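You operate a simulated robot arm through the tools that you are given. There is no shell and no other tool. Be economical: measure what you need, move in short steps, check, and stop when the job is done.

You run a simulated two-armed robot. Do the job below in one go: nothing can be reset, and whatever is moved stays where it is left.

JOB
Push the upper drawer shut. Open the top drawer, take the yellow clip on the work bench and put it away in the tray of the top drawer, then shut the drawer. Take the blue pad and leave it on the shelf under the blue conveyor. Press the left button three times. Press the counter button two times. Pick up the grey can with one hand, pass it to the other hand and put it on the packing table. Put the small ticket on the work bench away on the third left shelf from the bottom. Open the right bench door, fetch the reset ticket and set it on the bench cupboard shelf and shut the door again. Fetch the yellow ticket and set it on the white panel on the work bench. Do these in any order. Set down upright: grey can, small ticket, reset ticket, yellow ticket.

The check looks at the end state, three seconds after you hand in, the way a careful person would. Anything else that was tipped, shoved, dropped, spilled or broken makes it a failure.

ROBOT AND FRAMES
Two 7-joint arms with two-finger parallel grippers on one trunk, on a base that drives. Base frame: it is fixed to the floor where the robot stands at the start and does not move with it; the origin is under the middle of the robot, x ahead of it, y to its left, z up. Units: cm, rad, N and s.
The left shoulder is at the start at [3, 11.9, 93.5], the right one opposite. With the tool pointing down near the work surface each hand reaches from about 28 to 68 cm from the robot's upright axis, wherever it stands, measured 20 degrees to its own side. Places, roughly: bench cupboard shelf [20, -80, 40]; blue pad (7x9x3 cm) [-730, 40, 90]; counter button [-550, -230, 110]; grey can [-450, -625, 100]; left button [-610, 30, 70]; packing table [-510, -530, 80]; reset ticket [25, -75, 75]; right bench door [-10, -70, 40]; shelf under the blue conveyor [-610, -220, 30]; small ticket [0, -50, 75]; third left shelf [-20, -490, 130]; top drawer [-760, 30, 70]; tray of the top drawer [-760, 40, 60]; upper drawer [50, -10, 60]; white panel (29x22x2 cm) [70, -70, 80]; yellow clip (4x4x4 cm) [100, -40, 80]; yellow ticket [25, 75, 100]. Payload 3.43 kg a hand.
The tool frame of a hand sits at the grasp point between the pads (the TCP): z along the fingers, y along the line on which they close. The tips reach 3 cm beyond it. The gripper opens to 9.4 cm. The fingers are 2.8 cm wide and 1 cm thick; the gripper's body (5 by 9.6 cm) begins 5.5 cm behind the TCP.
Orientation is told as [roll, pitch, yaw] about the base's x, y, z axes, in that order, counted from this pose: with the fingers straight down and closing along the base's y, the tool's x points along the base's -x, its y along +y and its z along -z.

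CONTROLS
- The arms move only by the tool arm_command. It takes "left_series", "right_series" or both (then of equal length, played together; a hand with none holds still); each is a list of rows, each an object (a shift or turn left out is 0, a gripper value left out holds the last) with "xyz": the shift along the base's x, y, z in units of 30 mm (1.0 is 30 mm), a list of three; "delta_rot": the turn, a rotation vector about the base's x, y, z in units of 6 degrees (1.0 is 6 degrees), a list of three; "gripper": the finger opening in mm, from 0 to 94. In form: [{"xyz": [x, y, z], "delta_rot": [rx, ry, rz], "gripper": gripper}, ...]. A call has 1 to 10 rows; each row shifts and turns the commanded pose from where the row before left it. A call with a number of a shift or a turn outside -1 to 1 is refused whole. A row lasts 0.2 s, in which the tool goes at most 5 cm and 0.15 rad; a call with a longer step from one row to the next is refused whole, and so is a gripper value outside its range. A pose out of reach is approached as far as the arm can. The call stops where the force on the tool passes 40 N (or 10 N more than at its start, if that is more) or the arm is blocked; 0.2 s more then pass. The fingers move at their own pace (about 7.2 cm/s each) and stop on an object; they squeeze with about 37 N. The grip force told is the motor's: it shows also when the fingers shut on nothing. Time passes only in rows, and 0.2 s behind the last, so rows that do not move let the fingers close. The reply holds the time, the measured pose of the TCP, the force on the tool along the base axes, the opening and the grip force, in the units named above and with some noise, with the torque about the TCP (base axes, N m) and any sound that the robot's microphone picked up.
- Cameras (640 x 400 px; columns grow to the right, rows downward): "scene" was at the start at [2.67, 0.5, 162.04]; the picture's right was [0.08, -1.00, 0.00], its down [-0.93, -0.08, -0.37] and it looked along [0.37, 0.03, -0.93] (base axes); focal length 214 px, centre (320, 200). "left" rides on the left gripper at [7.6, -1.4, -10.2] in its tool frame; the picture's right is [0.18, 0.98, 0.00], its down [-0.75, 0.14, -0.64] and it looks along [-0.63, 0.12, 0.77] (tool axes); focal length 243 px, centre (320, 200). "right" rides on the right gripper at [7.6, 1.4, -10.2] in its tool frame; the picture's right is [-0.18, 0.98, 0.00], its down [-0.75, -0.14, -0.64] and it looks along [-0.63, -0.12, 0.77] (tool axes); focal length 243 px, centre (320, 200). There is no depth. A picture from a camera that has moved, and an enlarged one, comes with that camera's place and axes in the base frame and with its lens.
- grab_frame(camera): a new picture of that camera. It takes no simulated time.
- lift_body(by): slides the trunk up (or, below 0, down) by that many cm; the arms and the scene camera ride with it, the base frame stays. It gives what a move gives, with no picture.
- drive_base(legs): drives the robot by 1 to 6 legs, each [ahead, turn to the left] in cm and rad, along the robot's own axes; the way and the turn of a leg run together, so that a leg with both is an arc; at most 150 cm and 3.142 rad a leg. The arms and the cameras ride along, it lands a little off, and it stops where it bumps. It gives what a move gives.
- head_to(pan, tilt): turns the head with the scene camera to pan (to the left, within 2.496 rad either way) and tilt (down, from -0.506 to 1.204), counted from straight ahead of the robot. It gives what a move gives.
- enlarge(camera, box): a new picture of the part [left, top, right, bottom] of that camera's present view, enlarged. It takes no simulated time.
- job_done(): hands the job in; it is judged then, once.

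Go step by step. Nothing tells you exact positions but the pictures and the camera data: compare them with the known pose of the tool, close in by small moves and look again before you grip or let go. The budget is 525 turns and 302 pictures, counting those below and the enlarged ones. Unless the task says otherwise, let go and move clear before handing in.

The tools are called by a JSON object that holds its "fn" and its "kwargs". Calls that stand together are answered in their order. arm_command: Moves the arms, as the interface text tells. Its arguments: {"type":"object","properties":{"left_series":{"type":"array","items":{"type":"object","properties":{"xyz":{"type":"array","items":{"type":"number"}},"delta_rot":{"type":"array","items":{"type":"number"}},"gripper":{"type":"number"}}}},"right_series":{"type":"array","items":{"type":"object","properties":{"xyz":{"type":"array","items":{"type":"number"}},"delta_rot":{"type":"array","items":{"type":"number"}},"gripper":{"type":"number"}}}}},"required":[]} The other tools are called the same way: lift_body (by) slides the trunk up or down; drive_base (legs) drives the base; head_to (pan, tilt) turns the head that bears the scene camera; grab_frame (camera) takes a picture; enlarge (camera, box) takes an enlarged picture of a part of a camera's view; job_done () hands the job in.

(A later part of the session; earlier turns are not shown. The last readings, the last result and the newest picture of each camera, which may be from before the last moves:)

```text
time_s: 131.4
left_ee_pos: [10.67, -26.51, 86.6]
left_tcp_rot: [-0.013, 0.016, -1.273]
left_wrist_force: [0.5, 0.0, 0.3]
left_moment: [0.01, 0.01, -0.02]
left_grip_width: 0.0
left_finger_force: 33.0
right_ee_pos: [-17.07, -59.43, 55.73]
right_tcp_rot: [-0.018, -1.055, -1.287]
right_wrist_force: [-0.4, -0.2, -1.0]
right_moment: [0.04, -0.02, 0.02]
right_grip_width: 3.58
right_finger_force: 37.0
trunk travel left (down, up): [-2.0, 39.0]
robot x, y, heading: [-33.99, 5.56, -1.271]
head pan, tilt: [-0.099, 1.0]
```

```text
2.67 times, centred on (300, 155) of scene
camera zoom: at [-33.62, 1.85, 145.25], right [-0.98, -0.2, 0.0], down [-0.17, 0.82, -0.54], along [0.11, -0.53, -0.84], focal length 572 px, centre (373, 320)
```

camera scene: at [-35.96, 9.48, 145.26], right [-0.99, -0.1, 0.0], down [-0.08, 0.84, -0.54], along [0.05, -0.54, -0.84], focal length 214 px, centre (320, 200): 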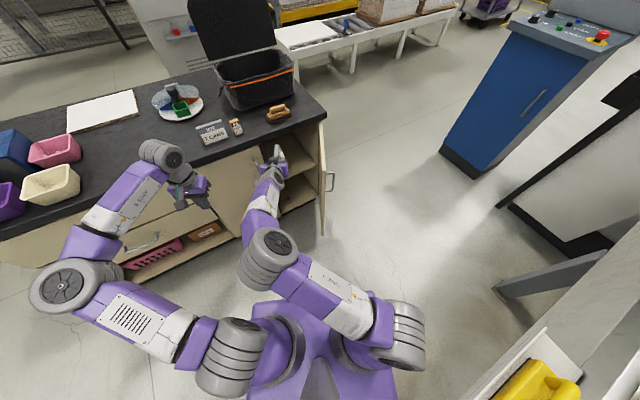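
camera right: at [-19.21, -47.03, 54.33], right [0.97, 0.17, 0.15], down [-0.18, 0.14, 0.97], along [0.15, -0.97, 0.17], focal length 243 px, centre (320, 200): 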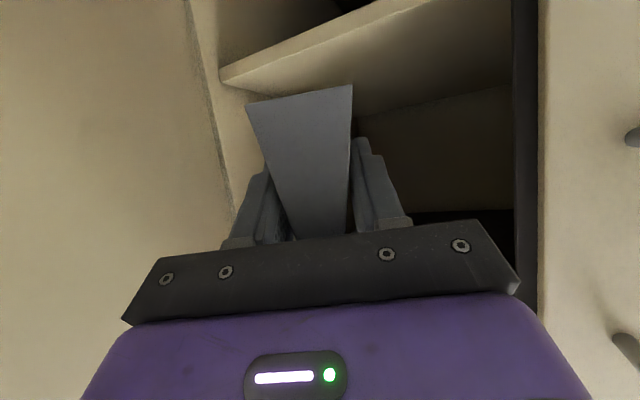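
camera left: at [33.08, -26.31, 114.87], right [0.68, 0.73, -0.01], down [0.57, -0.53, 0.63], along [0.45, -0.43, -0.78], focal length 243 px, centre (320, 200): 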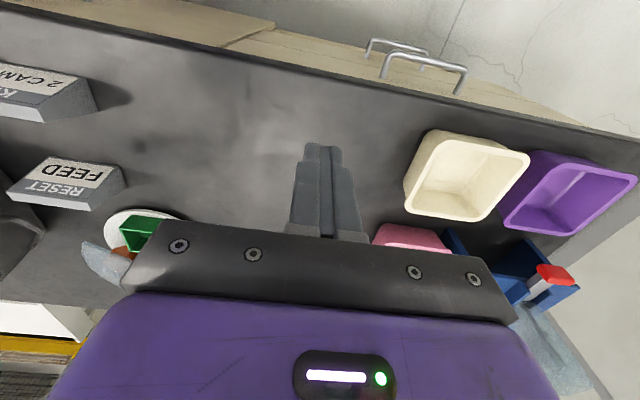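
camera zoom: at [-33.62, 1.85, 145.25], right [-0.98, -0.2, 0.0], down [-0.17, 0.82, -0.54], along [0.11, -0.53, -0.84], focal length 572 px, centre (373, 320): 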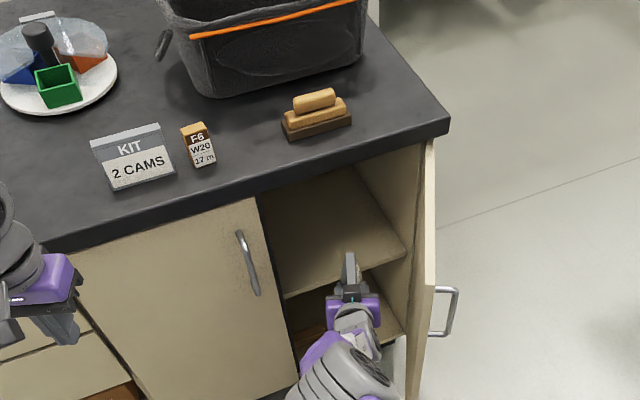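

Aligned. Raise the left hand for clearance and drive in.

{"fn": "arm_command", "kwargs": {"left_series": [{"xyz": [0, 0.5, 1]}, {"xyz": [0, 0.5, 1]}, {"xyz": [0, 0.5, 1]}, {"xyz": [0, 0, 1]}]}}

{"fn": "drive_base", "kwargs": {"legs": [[14, 0]]}}

{"fn": "grab_frame", "kwargs": {"camera": "right"}}

{"fn": "grab_frame", "kwargs": {"camera": "scene"}}

```text
time_s: 132.4
left_ee_pos: [10.69, -21.99, 98.45]
left_tcp_rot: [-0.011, 0.018, -1.273]
left_wrist_force: [-0.4, -0.4, 0.2]
left_moment: [0.03, 0.0, 0.01]
left_grip_width: 0.01
left_finger_force: 33.0
right_ee_pos: [-16.94, -59.51, 55.81]
right_tcp_rot: [-0.018, -1.057, -1.286]
right_wrist_force: [-0.5, -0.3, 0.2]
right_moment: [0.01, 0.01, -0.04]
right_grip_width: 3.55
right_finger_force: 37.5
trunk travel left (down, up): [-2.0, 39.0]
robot x, y, heading: [-33.97, 5.8, -1.271]
head pan, tilt: [-0.099, 1.0]
```

```text
time_s: 133.8
left_ee_pos: [14.96, -35.59, 98.48]
left_tcp_rot: [-0.013, 0.018, -1.272]
left_wrist_force: [-0.2, 0.3, -0.7]
left_moment: [0.02, -0.04, 0.02]
left_grip_width: 0.0
left_finger_force: 33.4
right_ee_pos: [-12.75, -72.95, 55.81]
right_tcp_rot: [-0.019, -1.054, -1.283]
right_wrist_force: [-0.6, 0.0, -0.4]
right_moment: [0.04, -0.01, -0.02]
right_grip_width: 3.57
right_finger_force: 36.4
trunk travel left (down, up): [-2.0, 39.0]
robot x, y, heading: [-29.63, -7.68, -1.266]
head pan, tilt: [-0.099, 1.0]
```

```text
218 pictures are left
camera right: at [-14.97, -60.5, 54.32], right [0.97, 0.18, 0.15], down [-0.18, 0.14, 0.97], along [0.15, -0.97, 0.17], focal length 243 px, centre (320, 200)
```

right: 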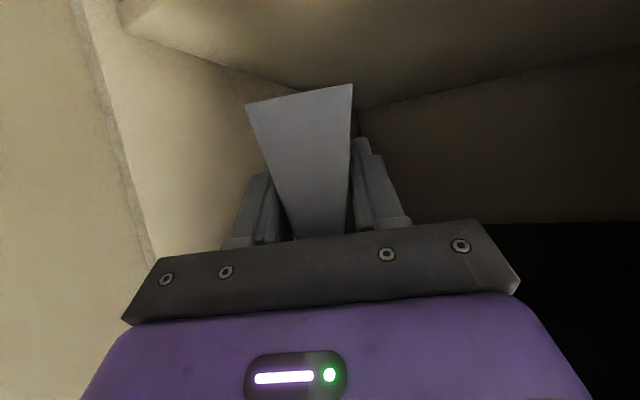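

```text
217 pictures are left
camera scene: at [-29.39, -11.66, 145.24], right [-0.98, -0.2, 0.0], down [-0.17, 0.82, -0.54], along [0.11, -0.53, -0.84], focal length 214 px, centre (320, 200)
```

scene: 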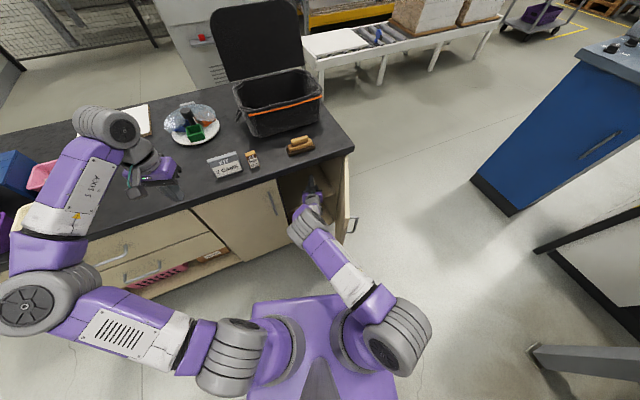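

{"fn": "arm_command", "kwargs": {"right_series": [{"xyz": [0.28, -0.95, 0]}, {"xyz": [0.28, -0.95, 0]}, {"xyz": [0, 0, -0.7]}, {"xyz": [0, 0, -0.7]}, {"xyz": [0, 0, -0.3]}, {"xyz": [0, 0, -0.15]}]}}

{"fn": "grab_frame", "kwargs": {"camera": "right"}}

```text
time_s: 135.2
left_ee_pos: [14.88, -35.61, 98.53]
left_tcp_rot: [-0.013, 0.017, -1.273]
left_wrist_force: [0.0, -0.5, -0.4]
left_moment: [-0.02, 0.01, 0.01]
left_grip_width: 0.0
left_finger_force: 32.9
right_ee_pos: [-11.21, -78.67, 50.33]
right_tcp_rot: [-0.015, -1.055, -1.289]
right_wrist_force: [0.1, 1.0, 0.2]
right_moment: [-0.02, 0.03, -0.04]
right_grip_width: 3.56
right_finger_force: 37.2
trunk travel left (down, up): [-2.0, 39.0]
robot x, y, heading: [-29.78, -7.72, -1.27]
head pan, tilt: [-0.099, 1.0]
```

```text
216 pictures are left
camera right: at [-13.37, -66.17, 48.74], right [0.97, 0.17, 0.15], down [-0.18, 0.14, 0.97], along [0.15, -0.97, 0.17], focal length 243 px, centre (320, 200)
```

right: 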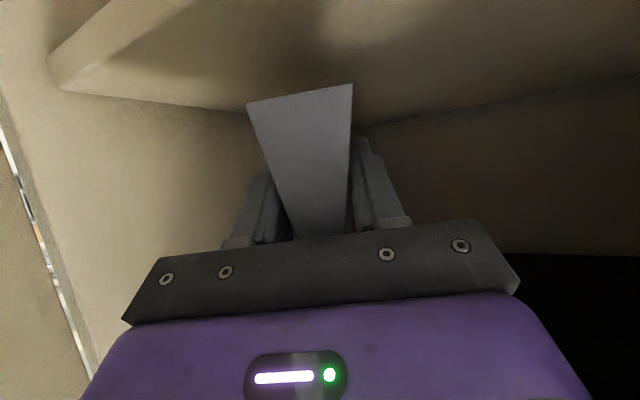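

Lowering in small steps until contact.

{"fn": "arm_command", "kwargs": {"right_series": [{"xyz": [0, 0, -0.2]}, {"xyz": [0, 0, -0.1]}]}}

{"fn": "arm_command", "kwargs": {"right_series": [{"xyz": [0, 0, -0.12]}]}}

{"fn": "arm_command", "kwargs": {"right_series": [{"xyz": [0, 0, -0.12]}]}}

```text
time_s: 135.8
left_ee_pos: [15.07, -35.57, 98.43]
left_tcp_rot: [-0.014, 0.016, -1.273]
left_wrist_force: [-0.4, -0.3, 0.0]
left_moment: [0.0, -0.02, 0.02]
left_grip_width: 0.01
left_finger_force: 33.2
right_ee_pos: [-11.57, -78.73, 49.58]
right_tcp_rot: [-0.019, -1.054, -1.283]
right_wrist_force: [0.2, -0.2, 0.1]
right_moment: [0.0, -0.01, 0.0]
right_grip_width: 3.54
right_finger_force: 37.0
right hand out of reach, approached as far as the arm can: row 1
trunk travel left (down, up): [-2.0, 39.0]
robot x, y, heading: [-29.96, -7.79, -1.269]
head pan, tilt: [-0.099, 1.0]
```

```text
time_s: 136.2
left_ee_pos: [15.02, -35.6, 98.66]
left_tcp_rot: [-0.012, 0.017, -1.272]
left_wrist_force: [0.0, 0.3, -1.0]
left_moment: [-0.01, 0.04, -0.01]
left_grip_width: 0.02
left_finger_force: 33.2
right_ee_pos: [-11.54, -78.62, 49.61]
right_tcp_rot: [-0.017, -1.055, -1.286]
right_wrist_force: [1.0, -0.2, 0.2]
right_moment: [0.01, -0.05, 0.01]
right_grip_width: 3.52
right_finger_force: 36.7
right hand out of reach, approached as far as the arm can: row 1
trunk travel left (down, up): [-2.0, 39.0]
robot x, y, heading: [-30.12, -7.72, -1.266]
head pan, tilt: [-0.099, 1.0]
```

```text
time_s: 136.6
left_ee_pos: [15.0, -35.51, 98.49]
left_tcp_rot: [-0.013, 0.017, -1.273]
left_wrist_force: [0.4, 0.6, 0.1]
left_moment: [-0.01, -0.01, 0.01]
left_grip_width: 0.0
left_finger_force: 33.0
right_ee_pos: [-11.79, -78.52, 49.4]
right_tcp_rot: [-0.018, -1.057, -1.285]
right_wrist_force: [0.7, 0.2, -0.4]
right_moment: [0.01, 0.03, -0.01]
right_grip_width: 3.56
right_finger_force: 37.1
trunk travel left (down, up): [-2.0, 39.0]
robot x, y, heading: [-30.0, -7.99, -1.267]
head pan, tilt: [-0.099, 1.0]
```

At the arm's reach limit; lower the trunk in small amounts instead.

{"fn": "lift_body", "kwargs": {"by": -0.5}}

{"fn": "lift_body", "kwargs": {"by": -0.4}}

{"fn": "grab_frame", "kwargs": {"camera": "right"}}

```text
time_s: 137.1
left_ee_pos: [14.93, -35.61, 98.01]
left_tcp_rot: [-0.011, 0.017, -1.273]
left_wrist_force: [0.4, 0.7, -1.2]
left_moment: [0.01, -0.03, 0.0]
left_grip_width: 0.0
left_finger_force: 33.0
right_ee_pos: [-11.74, -78.54, 48.88]
right_tcp_rot: [-0.017, -1.058, -1.286]
right_wrist_force: [0.3, 0.3, 0.1]
right_moment: [0.04, 0.01, -0.03]
right_grip_width: 3.54
right_finger_force: 36.6
trunk travel left (down, up): [-1.5, 39.5]
robot x, y, heading: [-30.04, -7.63, -1.271]
head pan, tilt: [-0.099, 1.0]
```

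```text
time_s: 137.6
left_ee_pos: [14.79, -35.63, 97.54]
left_tcp_rot: [-0.013, 0.018, -1.272]
left_wrist_force: [0.1, 0.0, 0.5]
left_moment: [-0.01, -0.02, -0.03]
left_grip_width: 0.0
left_finger_force: 32.8
right_ee_pos: [-11.75, -78.5, 48.55]
right_tcp_rot: [-0.017, -1.056, -1.285]
right_wrist_force: [0.0, -0.4, -0.1]
right_moment: [0.01, 0.01, 0.02]
right_grip_width: 3.53
right_finger_force: 37.1
trunk travel left (down, up): [-1.1, 39.9]
robot x, y, heading: [-30.3, -7.77, -1.269]
head pan, tilt: [-0.099, 1.0]
```

```text
215 pictures are left
camera right: at [-13.87, -66.04, 46.96], right [0.97, 0.18, 0.15], down [-0.18, 0.14, 0.97], along [0.15, -0.97, 0.17], focal length 243 px, centre (320, 200)
```

right: 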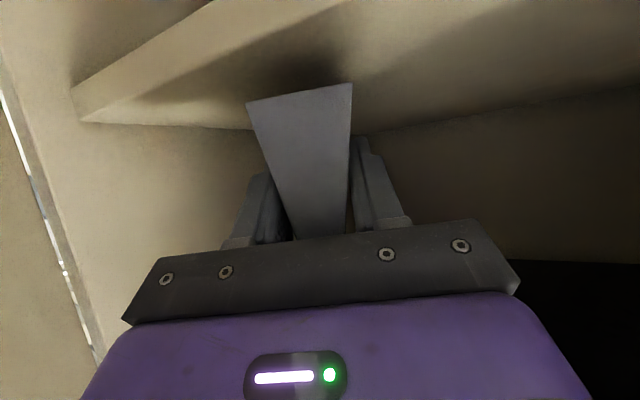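

{"fn": "lift_body", "kwargs": {"by": -0.5}}

{"fn": "lift_body", "kwargs": {"by": -0.5}}

{"fn": "arm_command", "kwargs": {"right_series": [{"xyz": [-0.08, 0.27, -0.15]}]}}

{"fn": "grab_frame", "kwargs": {"camera": "right"}}

```text
time_s: 138.2
left_ee_pos: [15.02, -35.47, 97.24]
left_tcp_rot: [-0.012, 0.015, -1.272]
left_wrist_force: [-0.1, -0.4, -0.7]
left_moment: [-0.01, 0.04, 0.04]
left_grip_width: 0.01
left_finger_force: 33.5
right_ee_pos: [-11.67, -78.51, 47.97]
right_tcp_rot: [-0.016, -1.055, -1.284]
right_wrist_force: [0.0, -0.5, -0.1]
right_moment: [0.02, 0.0, 0.0]
right_grip_width: 3.51
right_finger_force: 37.3
trunk travel left (down, up): [-0.6, 40.4]
robot x, y, heading: [-30.14, -7.38, -1.271]
head pan, tilt: [-0.099, 1.0]
```

```text
time_s: 138.7
left_ee_pos: [14.85, -35.46, 96.57]
left_tcp_rot: [-0.013, 0.018, -1.272]
left_wrist_force: [-0.4, -0.1, -0.7]
left_moment: [0.04, -0.01, 0.02]
left_grip_width: 0.02
left_finger_force: 33.0
right_ee_pos: [-11.72, -78.67, 47.39]
right_tcp_rot: [-0.017, -1.056, -1.284]
right_wrist_force: [0.0, 0.4, -0.8]
right_moment: [0.03, -0.01, 0.02]
right_grip_width: 3.52
right_finger_force: 37.7
trunk travel left (down, up): [-0.1, 40.9]
robot x, y, heading: [-30.01, -7.15, -1.27]
head pan, tilt: [-0.099, 1.0]
```

```text
time_s: 139.1
left_ee_pos: [14.93, -35.52, 96.65]
left_tcp_rot: [-0.013, 0.017, -1.273]
left_wrist_force: [-0.1, -0.2, -0.4]
left_moment: [-0.04, -0.01, 0.02]
left_grip_width: 0.0
left_finger_force: 32.9
right_ee_pos: [-11.36, -77.96, 47.11]
right_tcp_rot: [-0.017, -1.055, -1.283]
right_wrist_force: [0.1, 0.2, 1.9]
right_moment: [-0.11, -0.12, 0.01]
right_grip_width: 3.52
right_finger_force: 36.9
right hand out of reach, approached as far as the arm can: row 1
trunk travel left (down, up): [-0.1, 40.9]
robot x, y, heading: [-30.18, -7.71, -1.267]
head pan, tilt: [-0.099, 1.0]
```

```text
214 pictures are left
camera right: at [-13.67, -65.51, 45.57], right [0.97, 0.18, 0.15], down [-0.18, 0.14, 0.97], along [0.15, -0.97, 0.17], focal length 243 px, centre (320, 200)
```

right: 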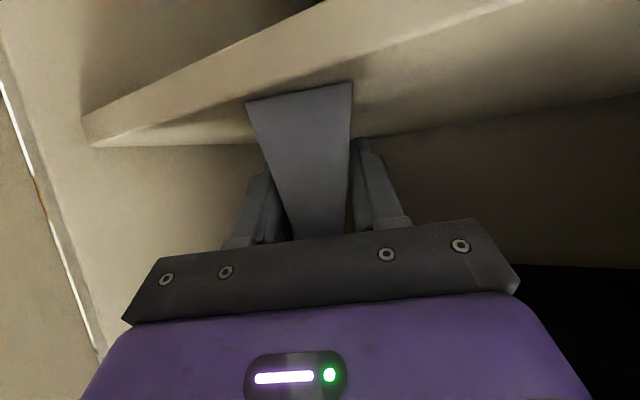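

{"fn": "arm_command", "kwargs": {"right_series": [{"xyz": [-0.03, 0.1, -0.1]}]}}

```text
time_s: 139.5
left_ee_pos: [14.88, -35.49, 96.61]
left_tcp_rot: [-0.012, 0.016, -1.271]
left_wrist_force: [0.0, -0.4, -0.2]
left_moment: [-0.02, -0.01, -0.02]
left_grip_width: 0.01
left_finger_force: 32.6
right_ee_pos: [-11.5, -77.81, 47.11]
right_tcp_rot: [-0.016, -1.06, -1.287]
right_wrist_force: [-0.1, -2.9, 6.9]
right_moment: [-0.25, -0.18, 0.01]
right_grip_width: 3.52
right_finger_force: 37.4
trunk travel left (down, up): [-0.1, 40.9]
robot x, y, heading: [-29.74, -7.38, -1.271]
head pan, tilt: [-0.099, 1.0]
```

Contact. Open the gripper and check.

{"fn": "arm_command", "kwargs": {"right_series": [{"gripper": 60}, {}, {}]}}

{"fn": "grab_frame", "kwargs": {"camera": "right"}}

```text
time_s: 140.3
left_ee_pos: [14.92, -35.68, 96.65]
left_tcp_rot: [-0.013, 0.018, -1.273]
left_wrist_force: [0.6, 0.9, 0.0]
left_moment: [-0.01, 0.05, -0.04]
left_grip_width: 0.0
left_finger_force: 33.4
right_ee_pos: [-11.54, -77.66, 46.65]
right_tcp_rot: [-0.016, -1.054, -1.286]
right_wrist_force: [-0.1, 0.9, 0.1]
right_moment: [0.02, 0.0, -0.01]
right_grip_width: 6.01
right_finger_force: 0.0
trunk travel left (down, up): [-0.1, 40.9]
robot x, y, heading: [-29.78, -7.56, -1.267]
head pan, tilt: [-0.099, 1.0]
```

```text
213 pictures are left
camera right: at [-13.73, -65.21, 45.22], right [0.97, 0.18, 0.15], down [-0.18, 0.14, 0.97], along [0.15, -0.97, 0.17], focal length 243 px, centre (320, 200)
```

right: 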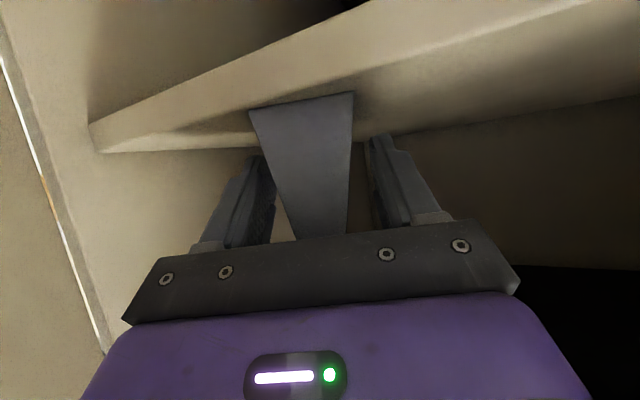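

The ticket stands on the shelf. Back straight out, then raise the trunk and check.

{"fn": "drive_base", "kwargs": {"legs": [[-17, 0]]}}

{"fn": "lift_body", "kwargs": {"by": 20}}

{"fn": "grab_frame", "kwargs": {"camera": "right"}}

{"fn": "grab_frame", "kwargs": {"camera": "scene"}}

```text
time_s: 141.8
left_ee_pos: [9.88, -19.55, 96.54]
left_tcp_rot: [-0.012, 0.016, -1.273]
left_wrist_force: [-0.4, 0.3, 0.3]
left_moment: [-0.02, -0.03, 0.02]
left_grip_width: 0.02
left_finger_force: 33.2
right_ee_pos: [-16.43, -61.64, 46.74]
right_tcp_rot: [-0.017, -1.056, -1.286]
right_wrist_force: [-0.2, -0.7, 0.2]
right_moment: [0.02, 0.01, -0.01]
right_grip_width: 5.99
right_finger_force: 0.2
trunk travel left (down, up): [-0.1, 40.9]
robot x, y, heading: [-34.94, 8.06, -1.273]
head pan, tilt: [-0.099, 1.0]
```

```text
time_s: 143.9
left_ee_pos: [9.91, -19.44, 116.56]
left_tcp_rot: [-0.012, 0.016, -1.271]
left_wrist_force: [-0.1, -0.3, 0.2]
left_moment: [-0.05, 0.01, -0.01]
left_grip_width: 0.0
left_finger_force: 33.1
right_ee_pos: [-16.42, -61.67, 66.71]
right_tcp_rot: [-0.019, -1.056, -1.285]
right_wrist_force: [-0.5, 0.0, -0.4]
right_moment: [0.02, -0.02, 0.0]
right_grip_width: 6.0
right_finger_force: 0.1
trunk travel left (down, up): [-20.1, 20.9]
robot x, y, heading: [-34.65, 8.32, -1.271]
head pan, tilt: [-0.099, 1.0]
```

```text
212 pictures are left
camera right: at [-18.67, -49.15, 65.21], right [0.97, 0.18, 0.15], down [-0.18, 0.14, 0.97], along [0.15, -0.97, 0.17], focal length 243 px, centre (320, 200)
```

right: 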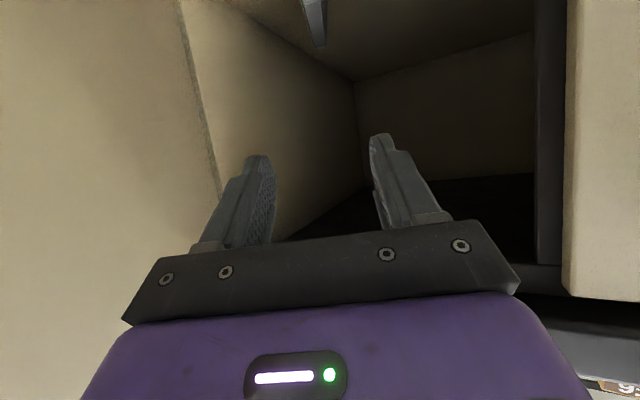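

```text
211 pictures are left
camera scene: at [-34.39, 4.44, 163.34], right [-0.98, -0.2, 0.0], down [-0.17, 0.82, -0.54], along [0.11, -0.53, -0.84], focal length 214 px, centre (320, 200)
```

scene: 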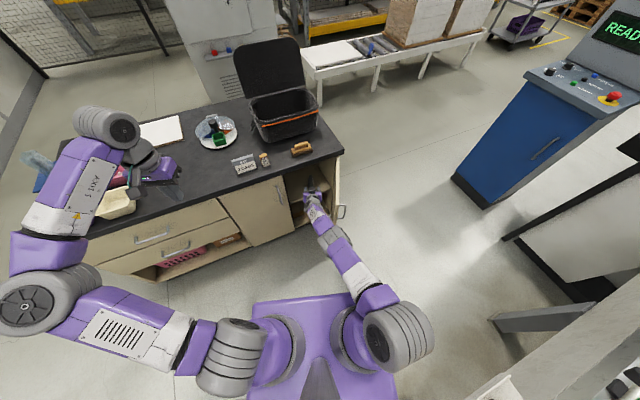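

Reset ticket is on the shelf. Now retreat, raise and straighten the right hand to reach over the door's outside.

{"fn": "arm_command", "kwargs": {"right_series": [{"xyz": [-0.3, 0.9, 0], "gripper": 0}, {"xyz": [-0.3, 0.9, 0.3]}, {"xyz": [-0.3, 0.5, 0.8]}, {"xyz": [0, 0, 1]}, {"xyz": [0, 0, 1]}, {"xyz": [0, 0, 1]}, {"xyz": [0, 0, 1]}, {"xyz": [0, 0, 1]}, {"xyz": [0, 0, 1]}, {"xyz": [0, 0, 1]}]}}

{"fn": "arm_command", "kwargs": {"right_series": [{"xyz": [-0.5, -0.3, 0.3], "delta_rot": [0.96, 0.28, 0]}, {"xyz": [-0.5, -0.3, 0.3], "delta_rot": [0.96, 0.28, 0]}, {"xyz": [-0.5, -0.3, 0], "delta_rot": [0.96, 0.28, 0]}, {"xyz": [-0.5, -0.3, 0], "delta_rot": [0.96, 0.28, 0]}, {"xyz": [-0.5, -0.3, 0], "delta_rot": [0.96, 0.28, 0]}, {"xyz": [-0.5, -0.3, 0], "delta_rot": [0.96, 0.28, 0]}, {"xyz": [-0.5, -0.3, 0], "delta_rot": [0.96, 0.28, 0]}, {"xyz": [-0.5, -0.3, 0], "delta_rot": [0.96, 0.28, 0]}, {"xyz": [-0.5, -0.3, 0], "delta_rot": [0.96, 0.28, 0]}, {"xyz": [-0.5, -0.3, 0], "delta_rot": [0.96, 0.28, 0]}]}}

{"fn": "grab_frame", "kwargs": {"camera": "scene"}}

{"fn": "grab_frame", "kwargs": {"camera": "right"}}

```text
time_s: 146.1
left_ee_pos: [9.9, -19.41, 116.58]
left_tcp_rot: [-0.014, 0.016, -1.272]
left_wrist_force: [-0.2, -0.6, -0.6]
left_moment: [0.0, -0.04, 0.01]
left_grip_width: 0.0
left_finger_force: 32.8
right_ee_pos: [-19.17, -54.73, 91.04]
right_tcp_rot: [-0.018, -1.054, -1.283]
right_wrist_force: [-0.3, -0.3, 0.5]
right_moment: [-0.05, 0.0, -0.05]
right_grip_width: 0.02
right_finger_force: 33.1
trunk travel left (down, up): [-20.1, 20.9]
robot x, y, heading: [-35.15, 8.37, -1.271]
head pan, tilt: [-0.099, 1.0]
```

```text
time_s: 148.3
left_ee_pos: [10.02, -19.55, 116.65]
left_tcp_rot: [-0.012, 0.017, -1.271]
left_wrist_force: [-0.2, -0.4, -0.1]
left_moment: [0.0, 0.0, 0.0]
left_grip_width: 0.02
left_finger_force: 33.3
right_ee_pos: [-34.77, -59.89, 92.38]
right_tcp_rot: [-0.016, -0.008, -1.285]
right_wrist_force: [0.3, -0.8, -1.0]
right_moment: [0.02, -0.02, 0.02]
right_grip_width: 0.01
right_finger_force: 33.0
right hand out of reach, approached as far as the arm can: row 9, 10
trunk travel left (down, up): [-20.1, 20.9]
robot x, y, heading: [-35.03, 8.06, -1.27]
head pan, tilt: [-0.099, 1.0]
```

```text
210 pictures are left
camera scene: at [-34.47, 4.37, 163.35], right [-0.98, -0.2, 0.0], down [-0.17, 0.82, -0.54], along [0.11, -0.53, -0.84], focal length 214 px, centre (320, 200)
```

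scene: 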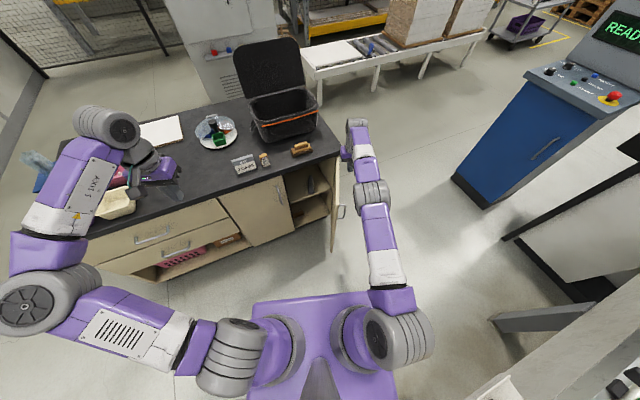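

```text
209 pictures are left
camera right: at [-35.64, -52.09, 102.68], right [0.99, 0.1, -0.01], down [0.08, -0.76, 0.65], along [0.05, -0.65, -0.76], focal length 243 px, centre (320, 200)
```

right: 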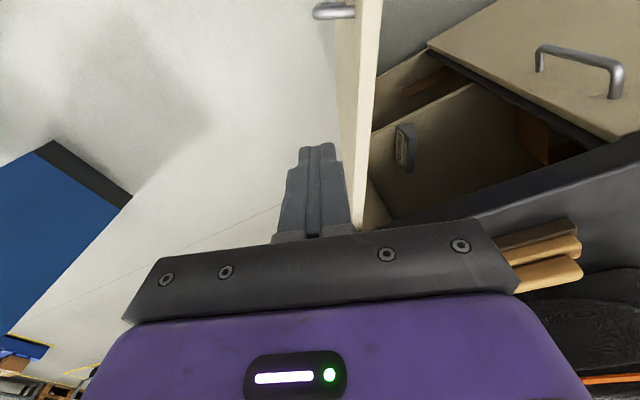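

The hand is over the door's outer side (door about 64° open). Move the base closer, then lower the fingers outside the door.

{"fn": "drive_base", "kwargs": {"legs": [[8, 0]]}}

{"fn": "arm_command", "kwargs": {"right_series": [{"xyz": [-0.6, 0.85, 0]}, {"xyz": [-0.6, 0.85, 0]}, {"xyz": [-0.5, 0.7, 0]}, {"xyz": [0, 0, -1]}, {"xyz": [0, 0, -1]}, {"xyz": [0, 0, -1]}, {"xyz": [0, 0, -1]}, {"xyz": [0, 0, -1]}, {"xyz": [0, 0, -1]}]}}

{"fn": "grab_frame", "kwargs": {"camera": "right"}}

{"fn": "grab_frame", "kwargs": {"camera": "scene"}}

```text
time_s: 149.4
left_ee_pos: [12.37, -26.94, 116.54]
left_tcp_rot: [-0.012, 0.019, -1.271]
left_wrist_force: [-0.6, -0.1, 0.3]
left_moment: [0.02, 0.01, 0.0]
left_grip_width: 0.0
left_finger_force: 33.2
right_ee_pos: [-32.22, -67.42, 92.54]
right_tcp_rot: [-0.014, -0.006, -1.285]
right_wrist_force: [0.3, -0.3, -0.4]
right_moment: [0.0, 0.01, 0.01]
right_grip_width: 0.01
right_finger_force: 33.3
trunk travel left (down, up): [-20.1, 20.9]
robot x, y, heading: [-32.38, 1.0, -1.265]
head pan, tilt: [-0.099, 1.0]
```

```text
time_s: 151.4
left_ee_pos: [12.34, -26.92, 116.57]
left_tcp_rot: [-0.013, 0.017, -1.27]
left_wrist_force: [0.8, -0.3, -0.1]
left_moment: [0.01, 0.03, -0.01]
left_grip_width: 0.0
left_finger_force: 32.9
right_ee_pos: [-37.46, -60.31, 74.38]
right_tcp_rot: [-0.014, -0.007, -1.285]
right_wrist_force: [-0.7, 0.4, -0.6]
right_moment: [0.01, 0.01, -0.02]
right_grip_width: 0.0
right_finger_force: 33.4
trunk travel left (down, up): [-20.1, 20.9]
robot x, y, heading: [-32.75, 0.85, -1.266]
head pan, tilt: [-0.099, 1.0]
```

```text
208 pictures are left
camera right: at [-38.24, -52.59, 84.66], right [0.99, 0.1, -0.01], down [0.08, -0.75, 0.65], along [0.06, -0.65, -0.76], focal length 243 px, centre (320, 200)
```

right: 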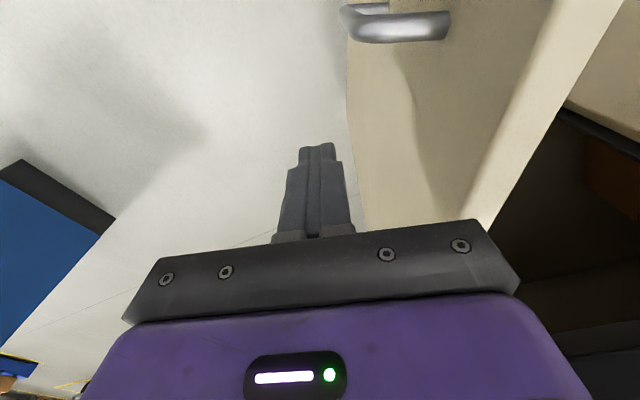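

```text
207 pictures are left
camera scene: at [-32.05, -3.11, 163.35], right [-0.98, -0.2, 0.0], down [-0.17, 0.82, -0.54], along [0.11, -0.53, -0.84], focal length 214 px, centre (320, 200)
```

scene: 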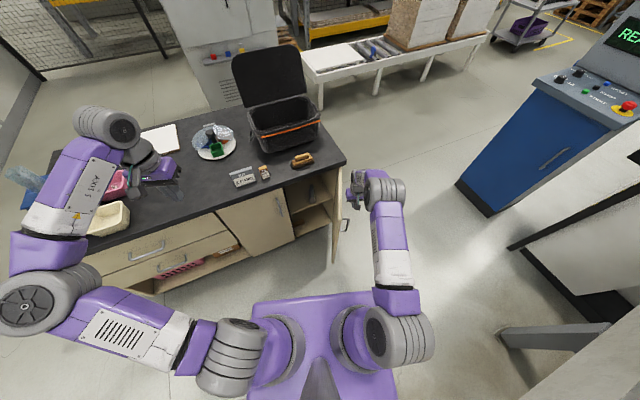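

Fingers are outside the door. Sweep it shut along the arc.

{"fn": "arm_command", "kwargs": {"right_series": [{"xyz": [0.9, 0.3, 0]}, {"xyz": [0.95, 0.2, 0]}, {"xyz": [0.99, 0.05, 0]}, {"xyz": [0.99, -0.08, 0]}, {"xyz": [0.97, -0.2, 0]}, {"xyz": [0.94, -0.33, 0]}, {"xyz": [0.9, -0.43, 0]}]}}

{"fn": "grab_frame", "kwargs": {"camera": "scene"}}

```text
time_s: 153.0
left_ee_pos: [12.34, -26.94, 116.77]
left_tcp_rot: [-0.012, 0.018, -1.271]
left_wrist_force: [0.1, 0.6, 0.2]
left_moment: [-0.03, -0.01, -0.02]
left_grip_width: 0.0
left_finger_force: 33.1
right_ee_pos: [-18.81, -60.55, 74.59]
right_tcp_rot: [-0.013, -0.006, -1.286]
right_wrist_force: [-0.6, -0.9, -0.8]
right_moment: [0.02, -0.03, 0.01]
right_grip_width: 0.02
right_finger_force: 33.2
right hand out of reach, approached as far as the arm can: row 7
trunk travel left (down, up): [-20.1, 20.9]
robot x, y, heading: [-32.87, 1.22, -1.271]
head pan, tilt: [-0.099, 1.0]
```

```text
206 pictures are left
camera scene: at [-32.08, -3.02, 163.35], right [-0.98, -0.2, 0.0], down [-0.17, 0.82, -0.54], along [0.11, -0.53, -0.84], focal length 214 px, centre (320, 200)
```

scene: 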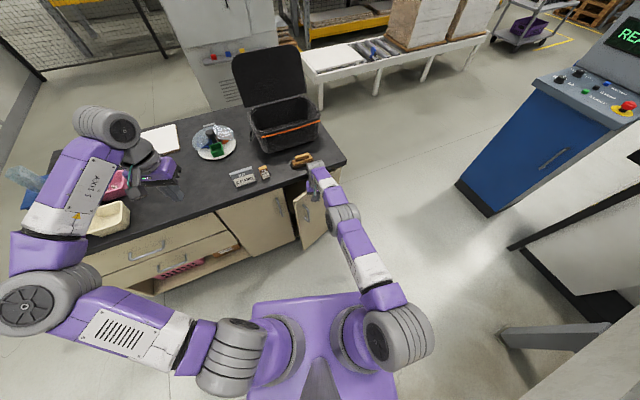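

Door about 30° open. Back off slightly, tilt the hand forward, and push the rest.

{"fn": "arm_command", "kwargs": {"right_series": [{"xyz": [-0.5, 0.7, 0]}, {"xyz": [-0.4, 0.5, 0], "delta_rot": [-0.96, -0.28, 0]}, {"xyz": [0, 0, 0], "delta_rot": [-0.96, -0.28, 0]}, {"xyz": [0, 0, 0], "delta_rot": [-0.96, -0.28, 0]}, {"xyz": [0, 0, -0.3], "delta_rot": [-0.96, -0.28, 0]}, {"xyz": [0, 0, -0.5], "delta_rot": [-0.96, -0.28, 0]}, {"xyz": [0, 0, -0.5], "delta_rot": [-0.96, -0.28, 0]}, {"xyz": [0, 0, -0.5], "delta_rot": [-0.96, -0.28, 0]}, {"xyz": [0, 0, -0.5], "delta_rot": [-0.96, -0.28, 0]}]}}

{"fn": "grab_frame", "kwargs": {"camera": "right"}}

```text
time_s: 155.0
left_ee_pos: [12.37, -26.94, 116.6]
left_tcp_rot: [-0.012, 0.019, -1.27]
left_wrist_force: [0.3, -0.2, 0.3]
left_moment: [0.03, 0.0, 0.03]
left_grip_width: 0.02
left_finger_force: 32.9
right_ee_pos: [-21.34, -57.06, 67.83]
right_tcp_rot: [-0.019, -0.848, -1.286]
right_wrist_force: [-0.5, -0.6, 0.5]
right_moment: [-0.03, 0.01, -0.03]
right_grip_width: 0.0
right_finger_force: 33.7
trunk travel left (down, up): [-20.1, 20.9]
robot x, y, heading: [-32.77, 0.79, -1.27]
head pan, tilt: [-0.099, 1.0]
```

```text
205 pictures are left
camera right: at [-23.68, -44.43, 68.97], right [0.98, 0.15, 0.13], down [-0.12, -0.05, 0.99], along [0.15, -0.99, -0.03], focal length 243 px, centre (320, 200)
```

right: 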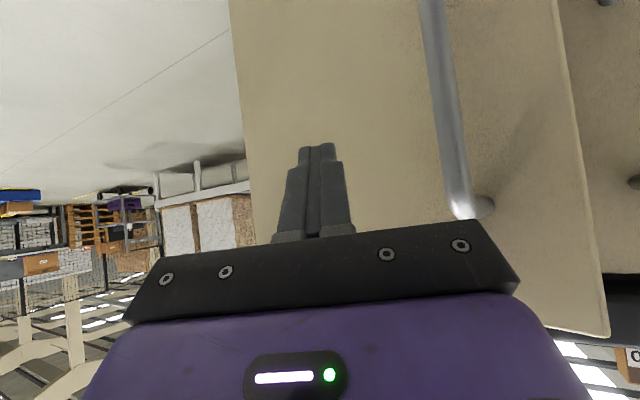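

{"fn": "arm_command", "kwargs": {"right_series": [{"xyz": [0.6, -0.8, 0]}, {"xyz": [0.6, -0.8, 0]}, {"xyz": [0.6, -0.8, 0]}, {"xyz": [0.6, -0.8, 0]}, {"xyz": [0.3, -0.4, 0]}, {"xyz": [0.3, -0.4, 0]}, {"xyz": [0.3, -0.4, 0]}]}}

{"fn": "grab_frame", "kwargs": {"camera": "right"}}

{"fn": "enlarge", "kwargs": {"camera": "scene", "box": [200, 120, 440, 270]}}

```text
time_s: 156.1
left_ee_pos: [12.2, -26.82, 116.7]
left_tcp_rot: [-0.013, 0.016, -1.272]
left_wrist_force: [0.0, -0.1, -0.1]
left_moment: [-0.01, -0.02, -0.02]
left_grip_width: 0.0
left_finger_force: 32.3
right_ee_pos: [-14.35, -66.58, 67.74]
right_tcp_rot: [-0.024, -0.836, -1.282]
right_wrist_force: [-6.6, 17.7, 12.5]
right_moment: [-0.14, -0.09, 0.07]
right_grip_width: 0.0
right_finger_force: 32.6
trunk travel left (down, up): [-20.1, 20.9]
robot x, y, heading: [-32.91, 0.91, -1.271]
head pan, tilt: [-0.099, 1.0]
stopped in row 5 (right hand): the force on the tool passed its limit at 80 N (the readings are from after the stop); the commanded pose is now the measured one
```

```text
204 pictures are left
camera right: at [-16.52, -54.13, 69.04], right [0.98, 0.14, 0.12], down [-0.11, -0.06, 0.99], along [0.15, -0.99, -0.04], focal length 243 px, centre (320, 200)
```

right: 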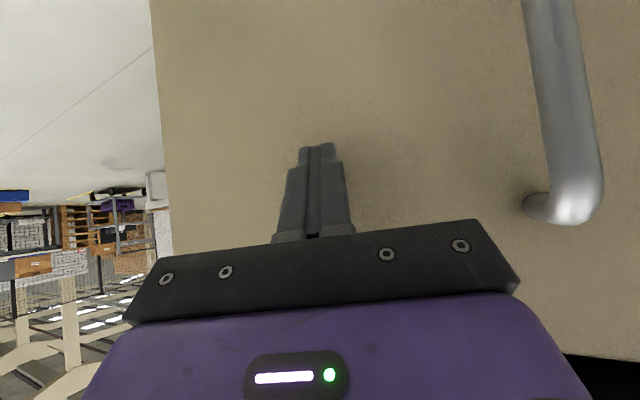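

```text
2.67 times, centred on (320, 195) of scene
camera zoom: at [-32.17, -2.83, 163.38], right [-0.98, -0.2, 0.0], down [-0.17, 0.82, -0.54], along [0.11, -0.53, -0.84], focal length 572 px, centre (320, 213)
```

zoom: 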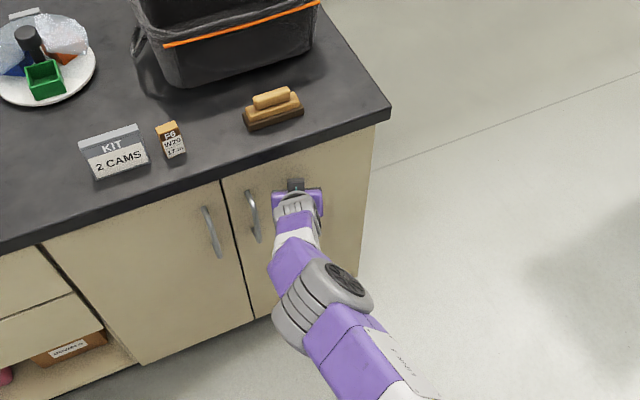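

The door is shut. Now withdraw the right hand upward and drive toward the yellow ticket on the conveyor ledge.

{"fn": "arm_command", "kwargs": {"right_series": [{"xyz": [-0.5, 0.8, 0]}, {"xyz": [-0.5, 0.8, 0]}, {"xyz": [-0.5, 0.8, 0.5], "delta_rot": [0.96, 0.28, 0]}, {"xyz": [0, 0, 1], "delta_rot": [0.96, 0.28, 0]}, {"xyz": [0, 0, 1], "delta_rot": [0.96, 0.28, 0]}, {"xyz": [0, 0, 1], "delta_rot": [0.96, 0.28, 0]}, {"xyz": [0, 0, 1], "delta_rot": [0.96, 0.28, 0]}, {"xyz": [0, 0, 1], "delta_rot": [0.96, 0.28, 0]}, {"xyz": [0, 0, 1], "delta_rot": [0.96, 0.28, 0]}, {"xyz": [0, 0, 1], "delta_rot": [0.96, 0.28, 0]}]}}

{"fn": "arm_command", "kwargs": {"right_series": [{"xyz": [0, 0, 1]}, {"xyz": [0, 0, 1]}, {"xyz": [0, 0, 1]}, {"xyz": [0, 0, 1]}, {"xyz": [0, 0, 1]}, {"xyz": [0, 0, 1]}]}}

{"fn": "enlarge", "kwargs": {"camera": "scene", "box": [200, 120, 440, 270]}}

{"fn": "drive_base", "kwargs": {"legs": [[-5, 0], [0, 1.6]]}}

{"fn": "head_to", "kwargs": {"pan": 0.8, "tilt": 0.7}}

{"fn": "grab_frame", "kwargs": {"camera": "scene"}}

```text
time_s: 158.3
left_ee_pos: [12.37, -27.03, 116.67]
left_tcp_rot: [-0.013, 0.019, -1.27]
left_wrist_force: [-0.1, 0.1, -0.9]
left_moment: [-0.02, -0.02, -0.01]
left_grip_width: 0.0
left_finger_force: 32.5
right_ee_pos: [-18.78, -59.89, 90.03]
right_tcp_rot: [-0.021, 0.0, -1.285]
right_wrist_force: [-0.1, 0.3, -0.9]
right_moment: [-0.02, 0.03, 0.01]
right_grip_width: 0.01
right_finger_force: 32.9
trunk travel left (down, up): [-20.1, 20.9]
robot x, y, heading: [-32.8, 0.47, -1.264]
head pan, tilt: [-0.099, 1.0]
```

```text
time_s: 159.7
left_ee_pos: [12.29, -26.86, 116.69]
left_tcp_rot: [-0.012, 0.017, -1.269]
left_wrist_force: [0.4, 0.2, 0.4]
left_moment: [-0.04, 0.0, 0.01]
left_grip_width: 0.0
left_finger_force: 32.7
right_ee_pos: [-19.36, -58.1, 107.76]
right_tcp_rot: [-0.019, -0.001, -1.282]
right_wrist_force: [-0.8, 0.4, 1.0]
right_moment: [-0.04, -0.01, -0.04]
right_grip_width: 0.0
right_finger_force: 32.7
right hand out of reach, approached as far as the arm can: row 5, 6
trunk travel left (down, up): [-20.1, 20.9]
robot x, y, heading: [-32.81, 0.64, -1.27]
head pan, tilt: [-0.099, 1.0]
```

```text
2.67 times, centred on (320, 195) of scene
camera zoom: at [-32.13, -2.88, 163.36], right [-0.98, -0.2, 0.0], down [-0.17, 0.82, -0.54], along [0.11, -0.53, -0.84], focal length 572 px, centre (320, 213)
```

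zoom: 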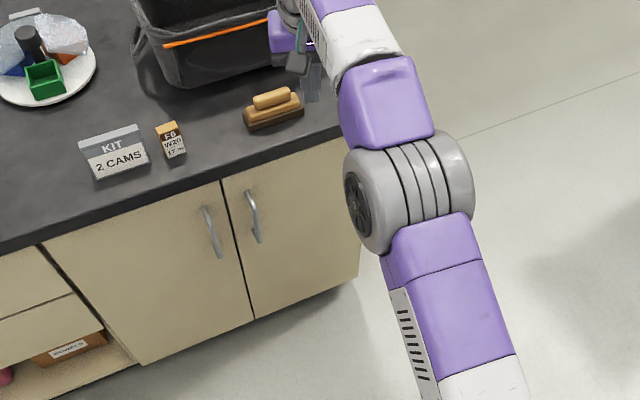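

```text
time_s: 164.6
left_ee_pos: [-8.71, 51.98, 116.54]
left_tcp_rot: [-0.012, 0.018, 0.354]
left_wrist_force: [0.3, 0.1, 0.2]
left_moment: [0.0, -0.01, -0.02]
left_grip_width: 0.0
left_finger_force: 33.1
right_ee_pos: [24.29, 22.08, 107.64]
right_tcp_rot: [-0.019, 0.001, 0.341]
right_wrist_force: [0.2, -0.5, -0.9]
right_moment: [0.04, 0.04, 0.0]
right_grip_width: 0.0
right_finger_force: 33.2
trunk travel left (down, up): [-20.1, 20.9]
robot x, y, heading: [-33.91, 5.5, 0.359]
head pan, tilt: [-0.099, 1.0]
```

```text
time_s: 165.8
left_ee_pos: [-8.86, 51.94, 116.6]
left_tcp_rot: [-0.012, 0.019, 0.355]
left_wrist_force: [-0.3, -0.7, -0.8]
left_moment: [0.0, -0.01, -0.02]
left_grip_width: 0.0
left_finger_force: 32.9
right_ee_pos: [24.28, 22.09, 107.68]
right_tcp_rot: [-0.019, 0.0, 0.342]
right_wrist_force: [-0.2, 0.3, -0.1]
right_moment: [0.03, 0.01, 0.01]
right_grip_width: 0.0
right_finger_force: 33.0
trunk travel left (down, up): [-20.1, 20.9]
robot x, y, heading: [-34.29, 5.38, 0.359]
head pan, tilt: [0.799, 0.7]
```

```text
201 pictures are left
camera scene: at [-33.44, 12.36, 165.68], right [0.92, -0.4, 0.0], down [-0.26, -0.59, -0.76], along [0.31, 0.7, -0.64], focal length 214 px, centre (320, 200)
```

scene: 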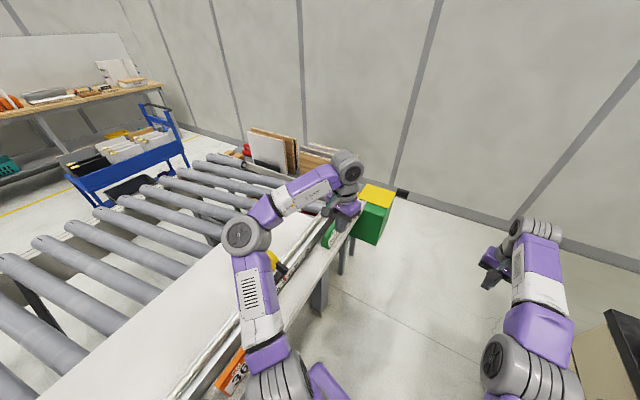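

The conveyor ledge runs parallel to the bench, about 100 cm from it. I'll pull the left hand away from the ledge, raise the trunk, and drive along the corridor to face the yellow ticket.

{"fn": "arm_command", "kwargs": {"left_series": [{"xyz": [0.57, -0.82, 0.3]}, {"xyz": [0.57, -0.82, 0.3]}, {"xyz": [0.57, -0.82, 0.3]}, {"xyz": [0.57, -0.82, 0.3]}, {"xyz": [0.57, -0.82, 0.3]}]}}

{"fn": "lift_body", "kwargs": {"by": 15}}

{"fn": "drive_base", "kwargs": {"legs": [[0, -0.14], [72, 0], [0, 1.6]]}}

{"fn": "head_to", "kwargs": {"pan": 0.1, "tilt": 0.9}}

{"fn": "grab_frame", "kwargs": {"camera": "scene"}}

```text
time_s: 167.0
left_ee_pos: [-4.32, 40.89, 119.98]
left_tcp_rot: [-0.013, 0.021, 0.355]
left_wrist_force: [-0.2, 0.7, 0.4]
left_moment: [0.04, 0.02, -0.05]
left_grip_width: 0.0
left_finger_force: 33.2
left hand out of reach, approached as far as the arm can: row 4, 5
right_ee_pos: [24.32, 22.03, 107.56]
right_tcp_rot: [-0.019, -0.001, 0.342]
right_wrist_force: [0.1, -0.2, 0.1]
right_moment: [0.01, 0.05, 0.0]
right_grip_width: 0.01
right_finger_force: 33.0
trunk travel left (down, up): [-20.1, 20.9]
robot x, y, heading: [-34.16, 5.58, 0.358]
head pan, tilt: [0.799, 0.7]
```

```text
time_s: 168.7
left_ee_pos: [-4.38, 40.99, 134.87]
left_tcp_rot: [-0.011, 0.021, 0.354]
left_wrist_force: [0.4, -0.6, 0.0]
left_moment: [-0.02, -0.02, -0.06]
left_grip_width: 0.0
left_finger_force: 33.4
right_ee_pos: [24.3, 21.96, 122.46]
right_tcp_rot: [-0.02, 0.001, 0.342]
right_wrist_force: [0.1, 0.5, 0.5]
right_moment: [0.0, -0.03, 0.05]
right_grip_width: 0.0
right_finger_force: 32.8
trunk travel left (down, up): [-35.1, 5.9]
robot x, y, heading: [-34.04, 5.5, 0.358]
head pan, tilt: [0.799, 0.7]
```

```text
time_s: 177.2
left_ee_pos: [3.93, 54.48, 134.87]
left_tcp_rot: [-0.013, 0.019, 1.832]
left_wrist_force: [0.3, -0.7, -0.3]
left_moment: [0.01, 0.0, 0.0]
left_grip_width: 0.0
left_finger_force: 32.8
right_ee_pos: [25.51, 81.37, 122.64]
right_tcp_rot: [-0.02, 0.001, 1.819]
right_wrist_force: [0.6, -0.3, 0.4]
right_moment: [0.03, -0.04, 0.0]
right_grip_width: 0.02
right_finger_force: 32.8
trunk travel left (down, up): [-35.1, 5.9]
robot x, y, heading: [36.33, 21.64, 1.839]
head pan, tilt: [0.799, 0.7]
```

```text
time_s: 178.2
left_ee_pos: [3.97, 54.49, 134.98]
left_tcp_rot: [-0.012, 0.02, 1.832]
left_wrist_force: [0.2, -0.2, -0.4]
left_moment: [0.0, 0.02, -0.01]
left_grip_width: 0.01
left_finger_force: 33.4
right_ee_pos: [25.52, 81.4, 122.67]
right_tcp_rot: [-0.02, -0.001, 1.819]
right_wrist_force: [-0.1, -0.1, 0.0]
right_moment: [-0.02, 0.01, 0.0]
right_grip_width: 0.0
right_finger_force: 33.0
trunk travel left (down, up): [-35.1, 5.9]
robot x, y, heading: [36.49, 21.81, 1.835]
head pan, tilt: [0.099, 0.901]
```

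```text
200 pictures are left
camera scene: at [34.58, 25.86, 179.07], right [0.93, 0.36, 0.0], down [0.28, -0.73, -0.62], along [-0.22, 0.58, -0.78], focal length 214 px, centre (320, 200)
```

scene: 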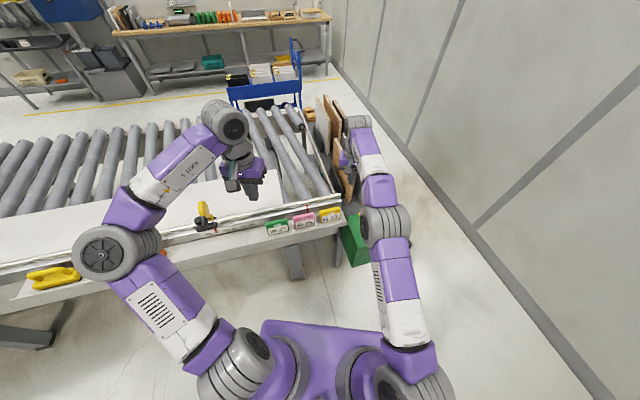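

{"fn": "enlarge", "kwargs": {"camera": "scene", "box": [240, 170, 400, 270]}}

{"fn": "grab_frame", "kwargs": {"camera": "right"}}

{"fn": "grab_frame", "kwargs": {"camera": "left"}}

```text
4.00 times, centred on (320, 220) of scene
camera zoom: at [34.58, 25.86, 179.07], right [0.93, 0.36, 0.0], down [0.28, -0.73, -0.62], along [-0.22, 0.58, -0.78], focal length 858 px, centre (320, 120)
```

zoom: 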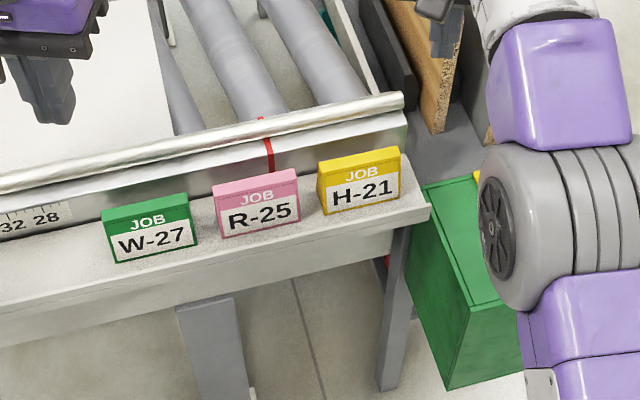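

```text
198 pictures are left
camera right: at [25.64, 73.47, 132.94], right [-1.0, -0.06, -0.02], down [-0.06, 0.76, 0.65], along [-0.03, 0.64, -0.76], focal length 243 px, centre (320, 200)
```

right: 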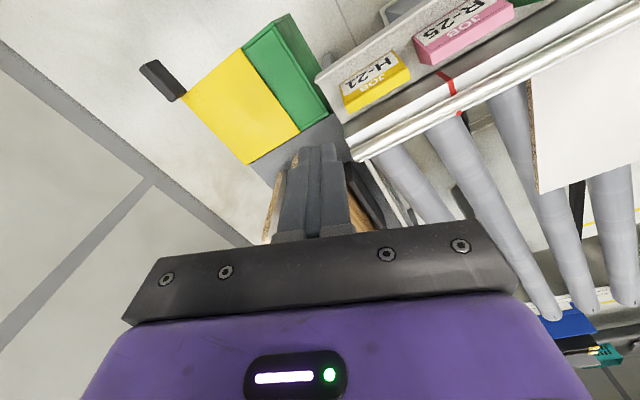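

```text
197 pictures are left
camera left: at [7.13, 47.72, 145.26], right [-0.9, -0.43, -0.01], down [-0.34, 0.7, 0.63], along [-0.26, 0.57, -0.78], focal length 243 px, centre (320, 200)
```

left: 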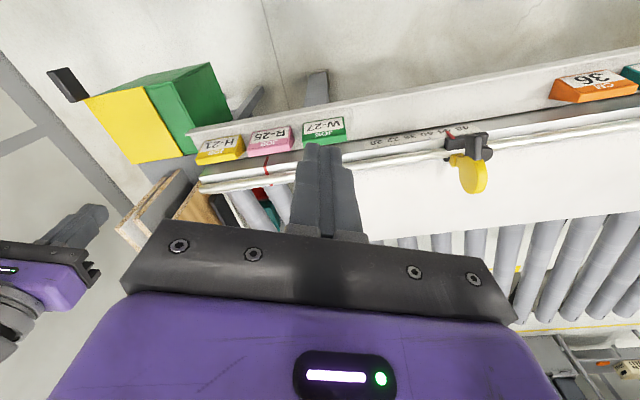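

{"fn": "enlarge", "kwargs": {"camera": "right", "box": [310, 20, 470, 120]}}

{"fn": "enlarge", "kwargs": {"camera": "left", "box": [180, 100, 340, 200]}}

```text
4.00 times, centred on (390, 70) of right
camera zoom: at [25.64, 73.47, 132.94], right [-1.0, -0.06, -0.02], down [-0.06, 0.76, 0.65], along [-0.03, 0.64, -0.76], focal length 970 px, centre (40, 720)
```

zoom: 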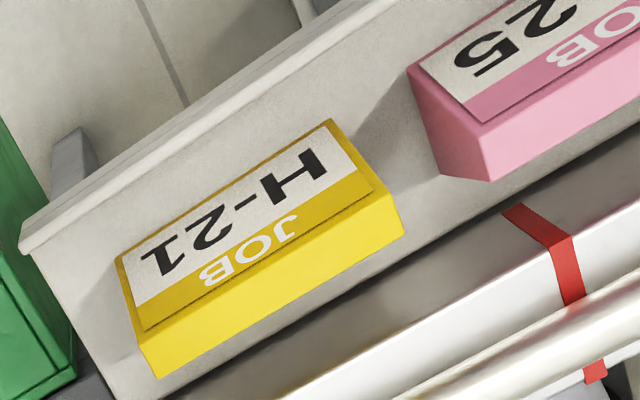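

```text
4.00 times, centred on (260, 150) of left
camera zoom: at [7.13, 47.72, 145.26], right [-0.9, -0.43, -0.01], down [-0.34, 0.7, 0.63], along [-0.26, 0.57, -0.78], focal length 970 px, centre (560, 400)
```

zoom: 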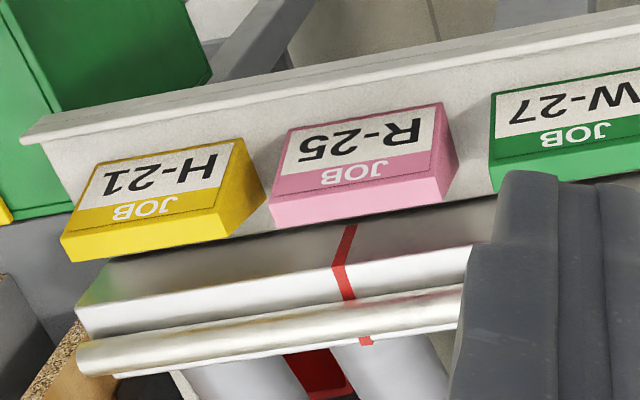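

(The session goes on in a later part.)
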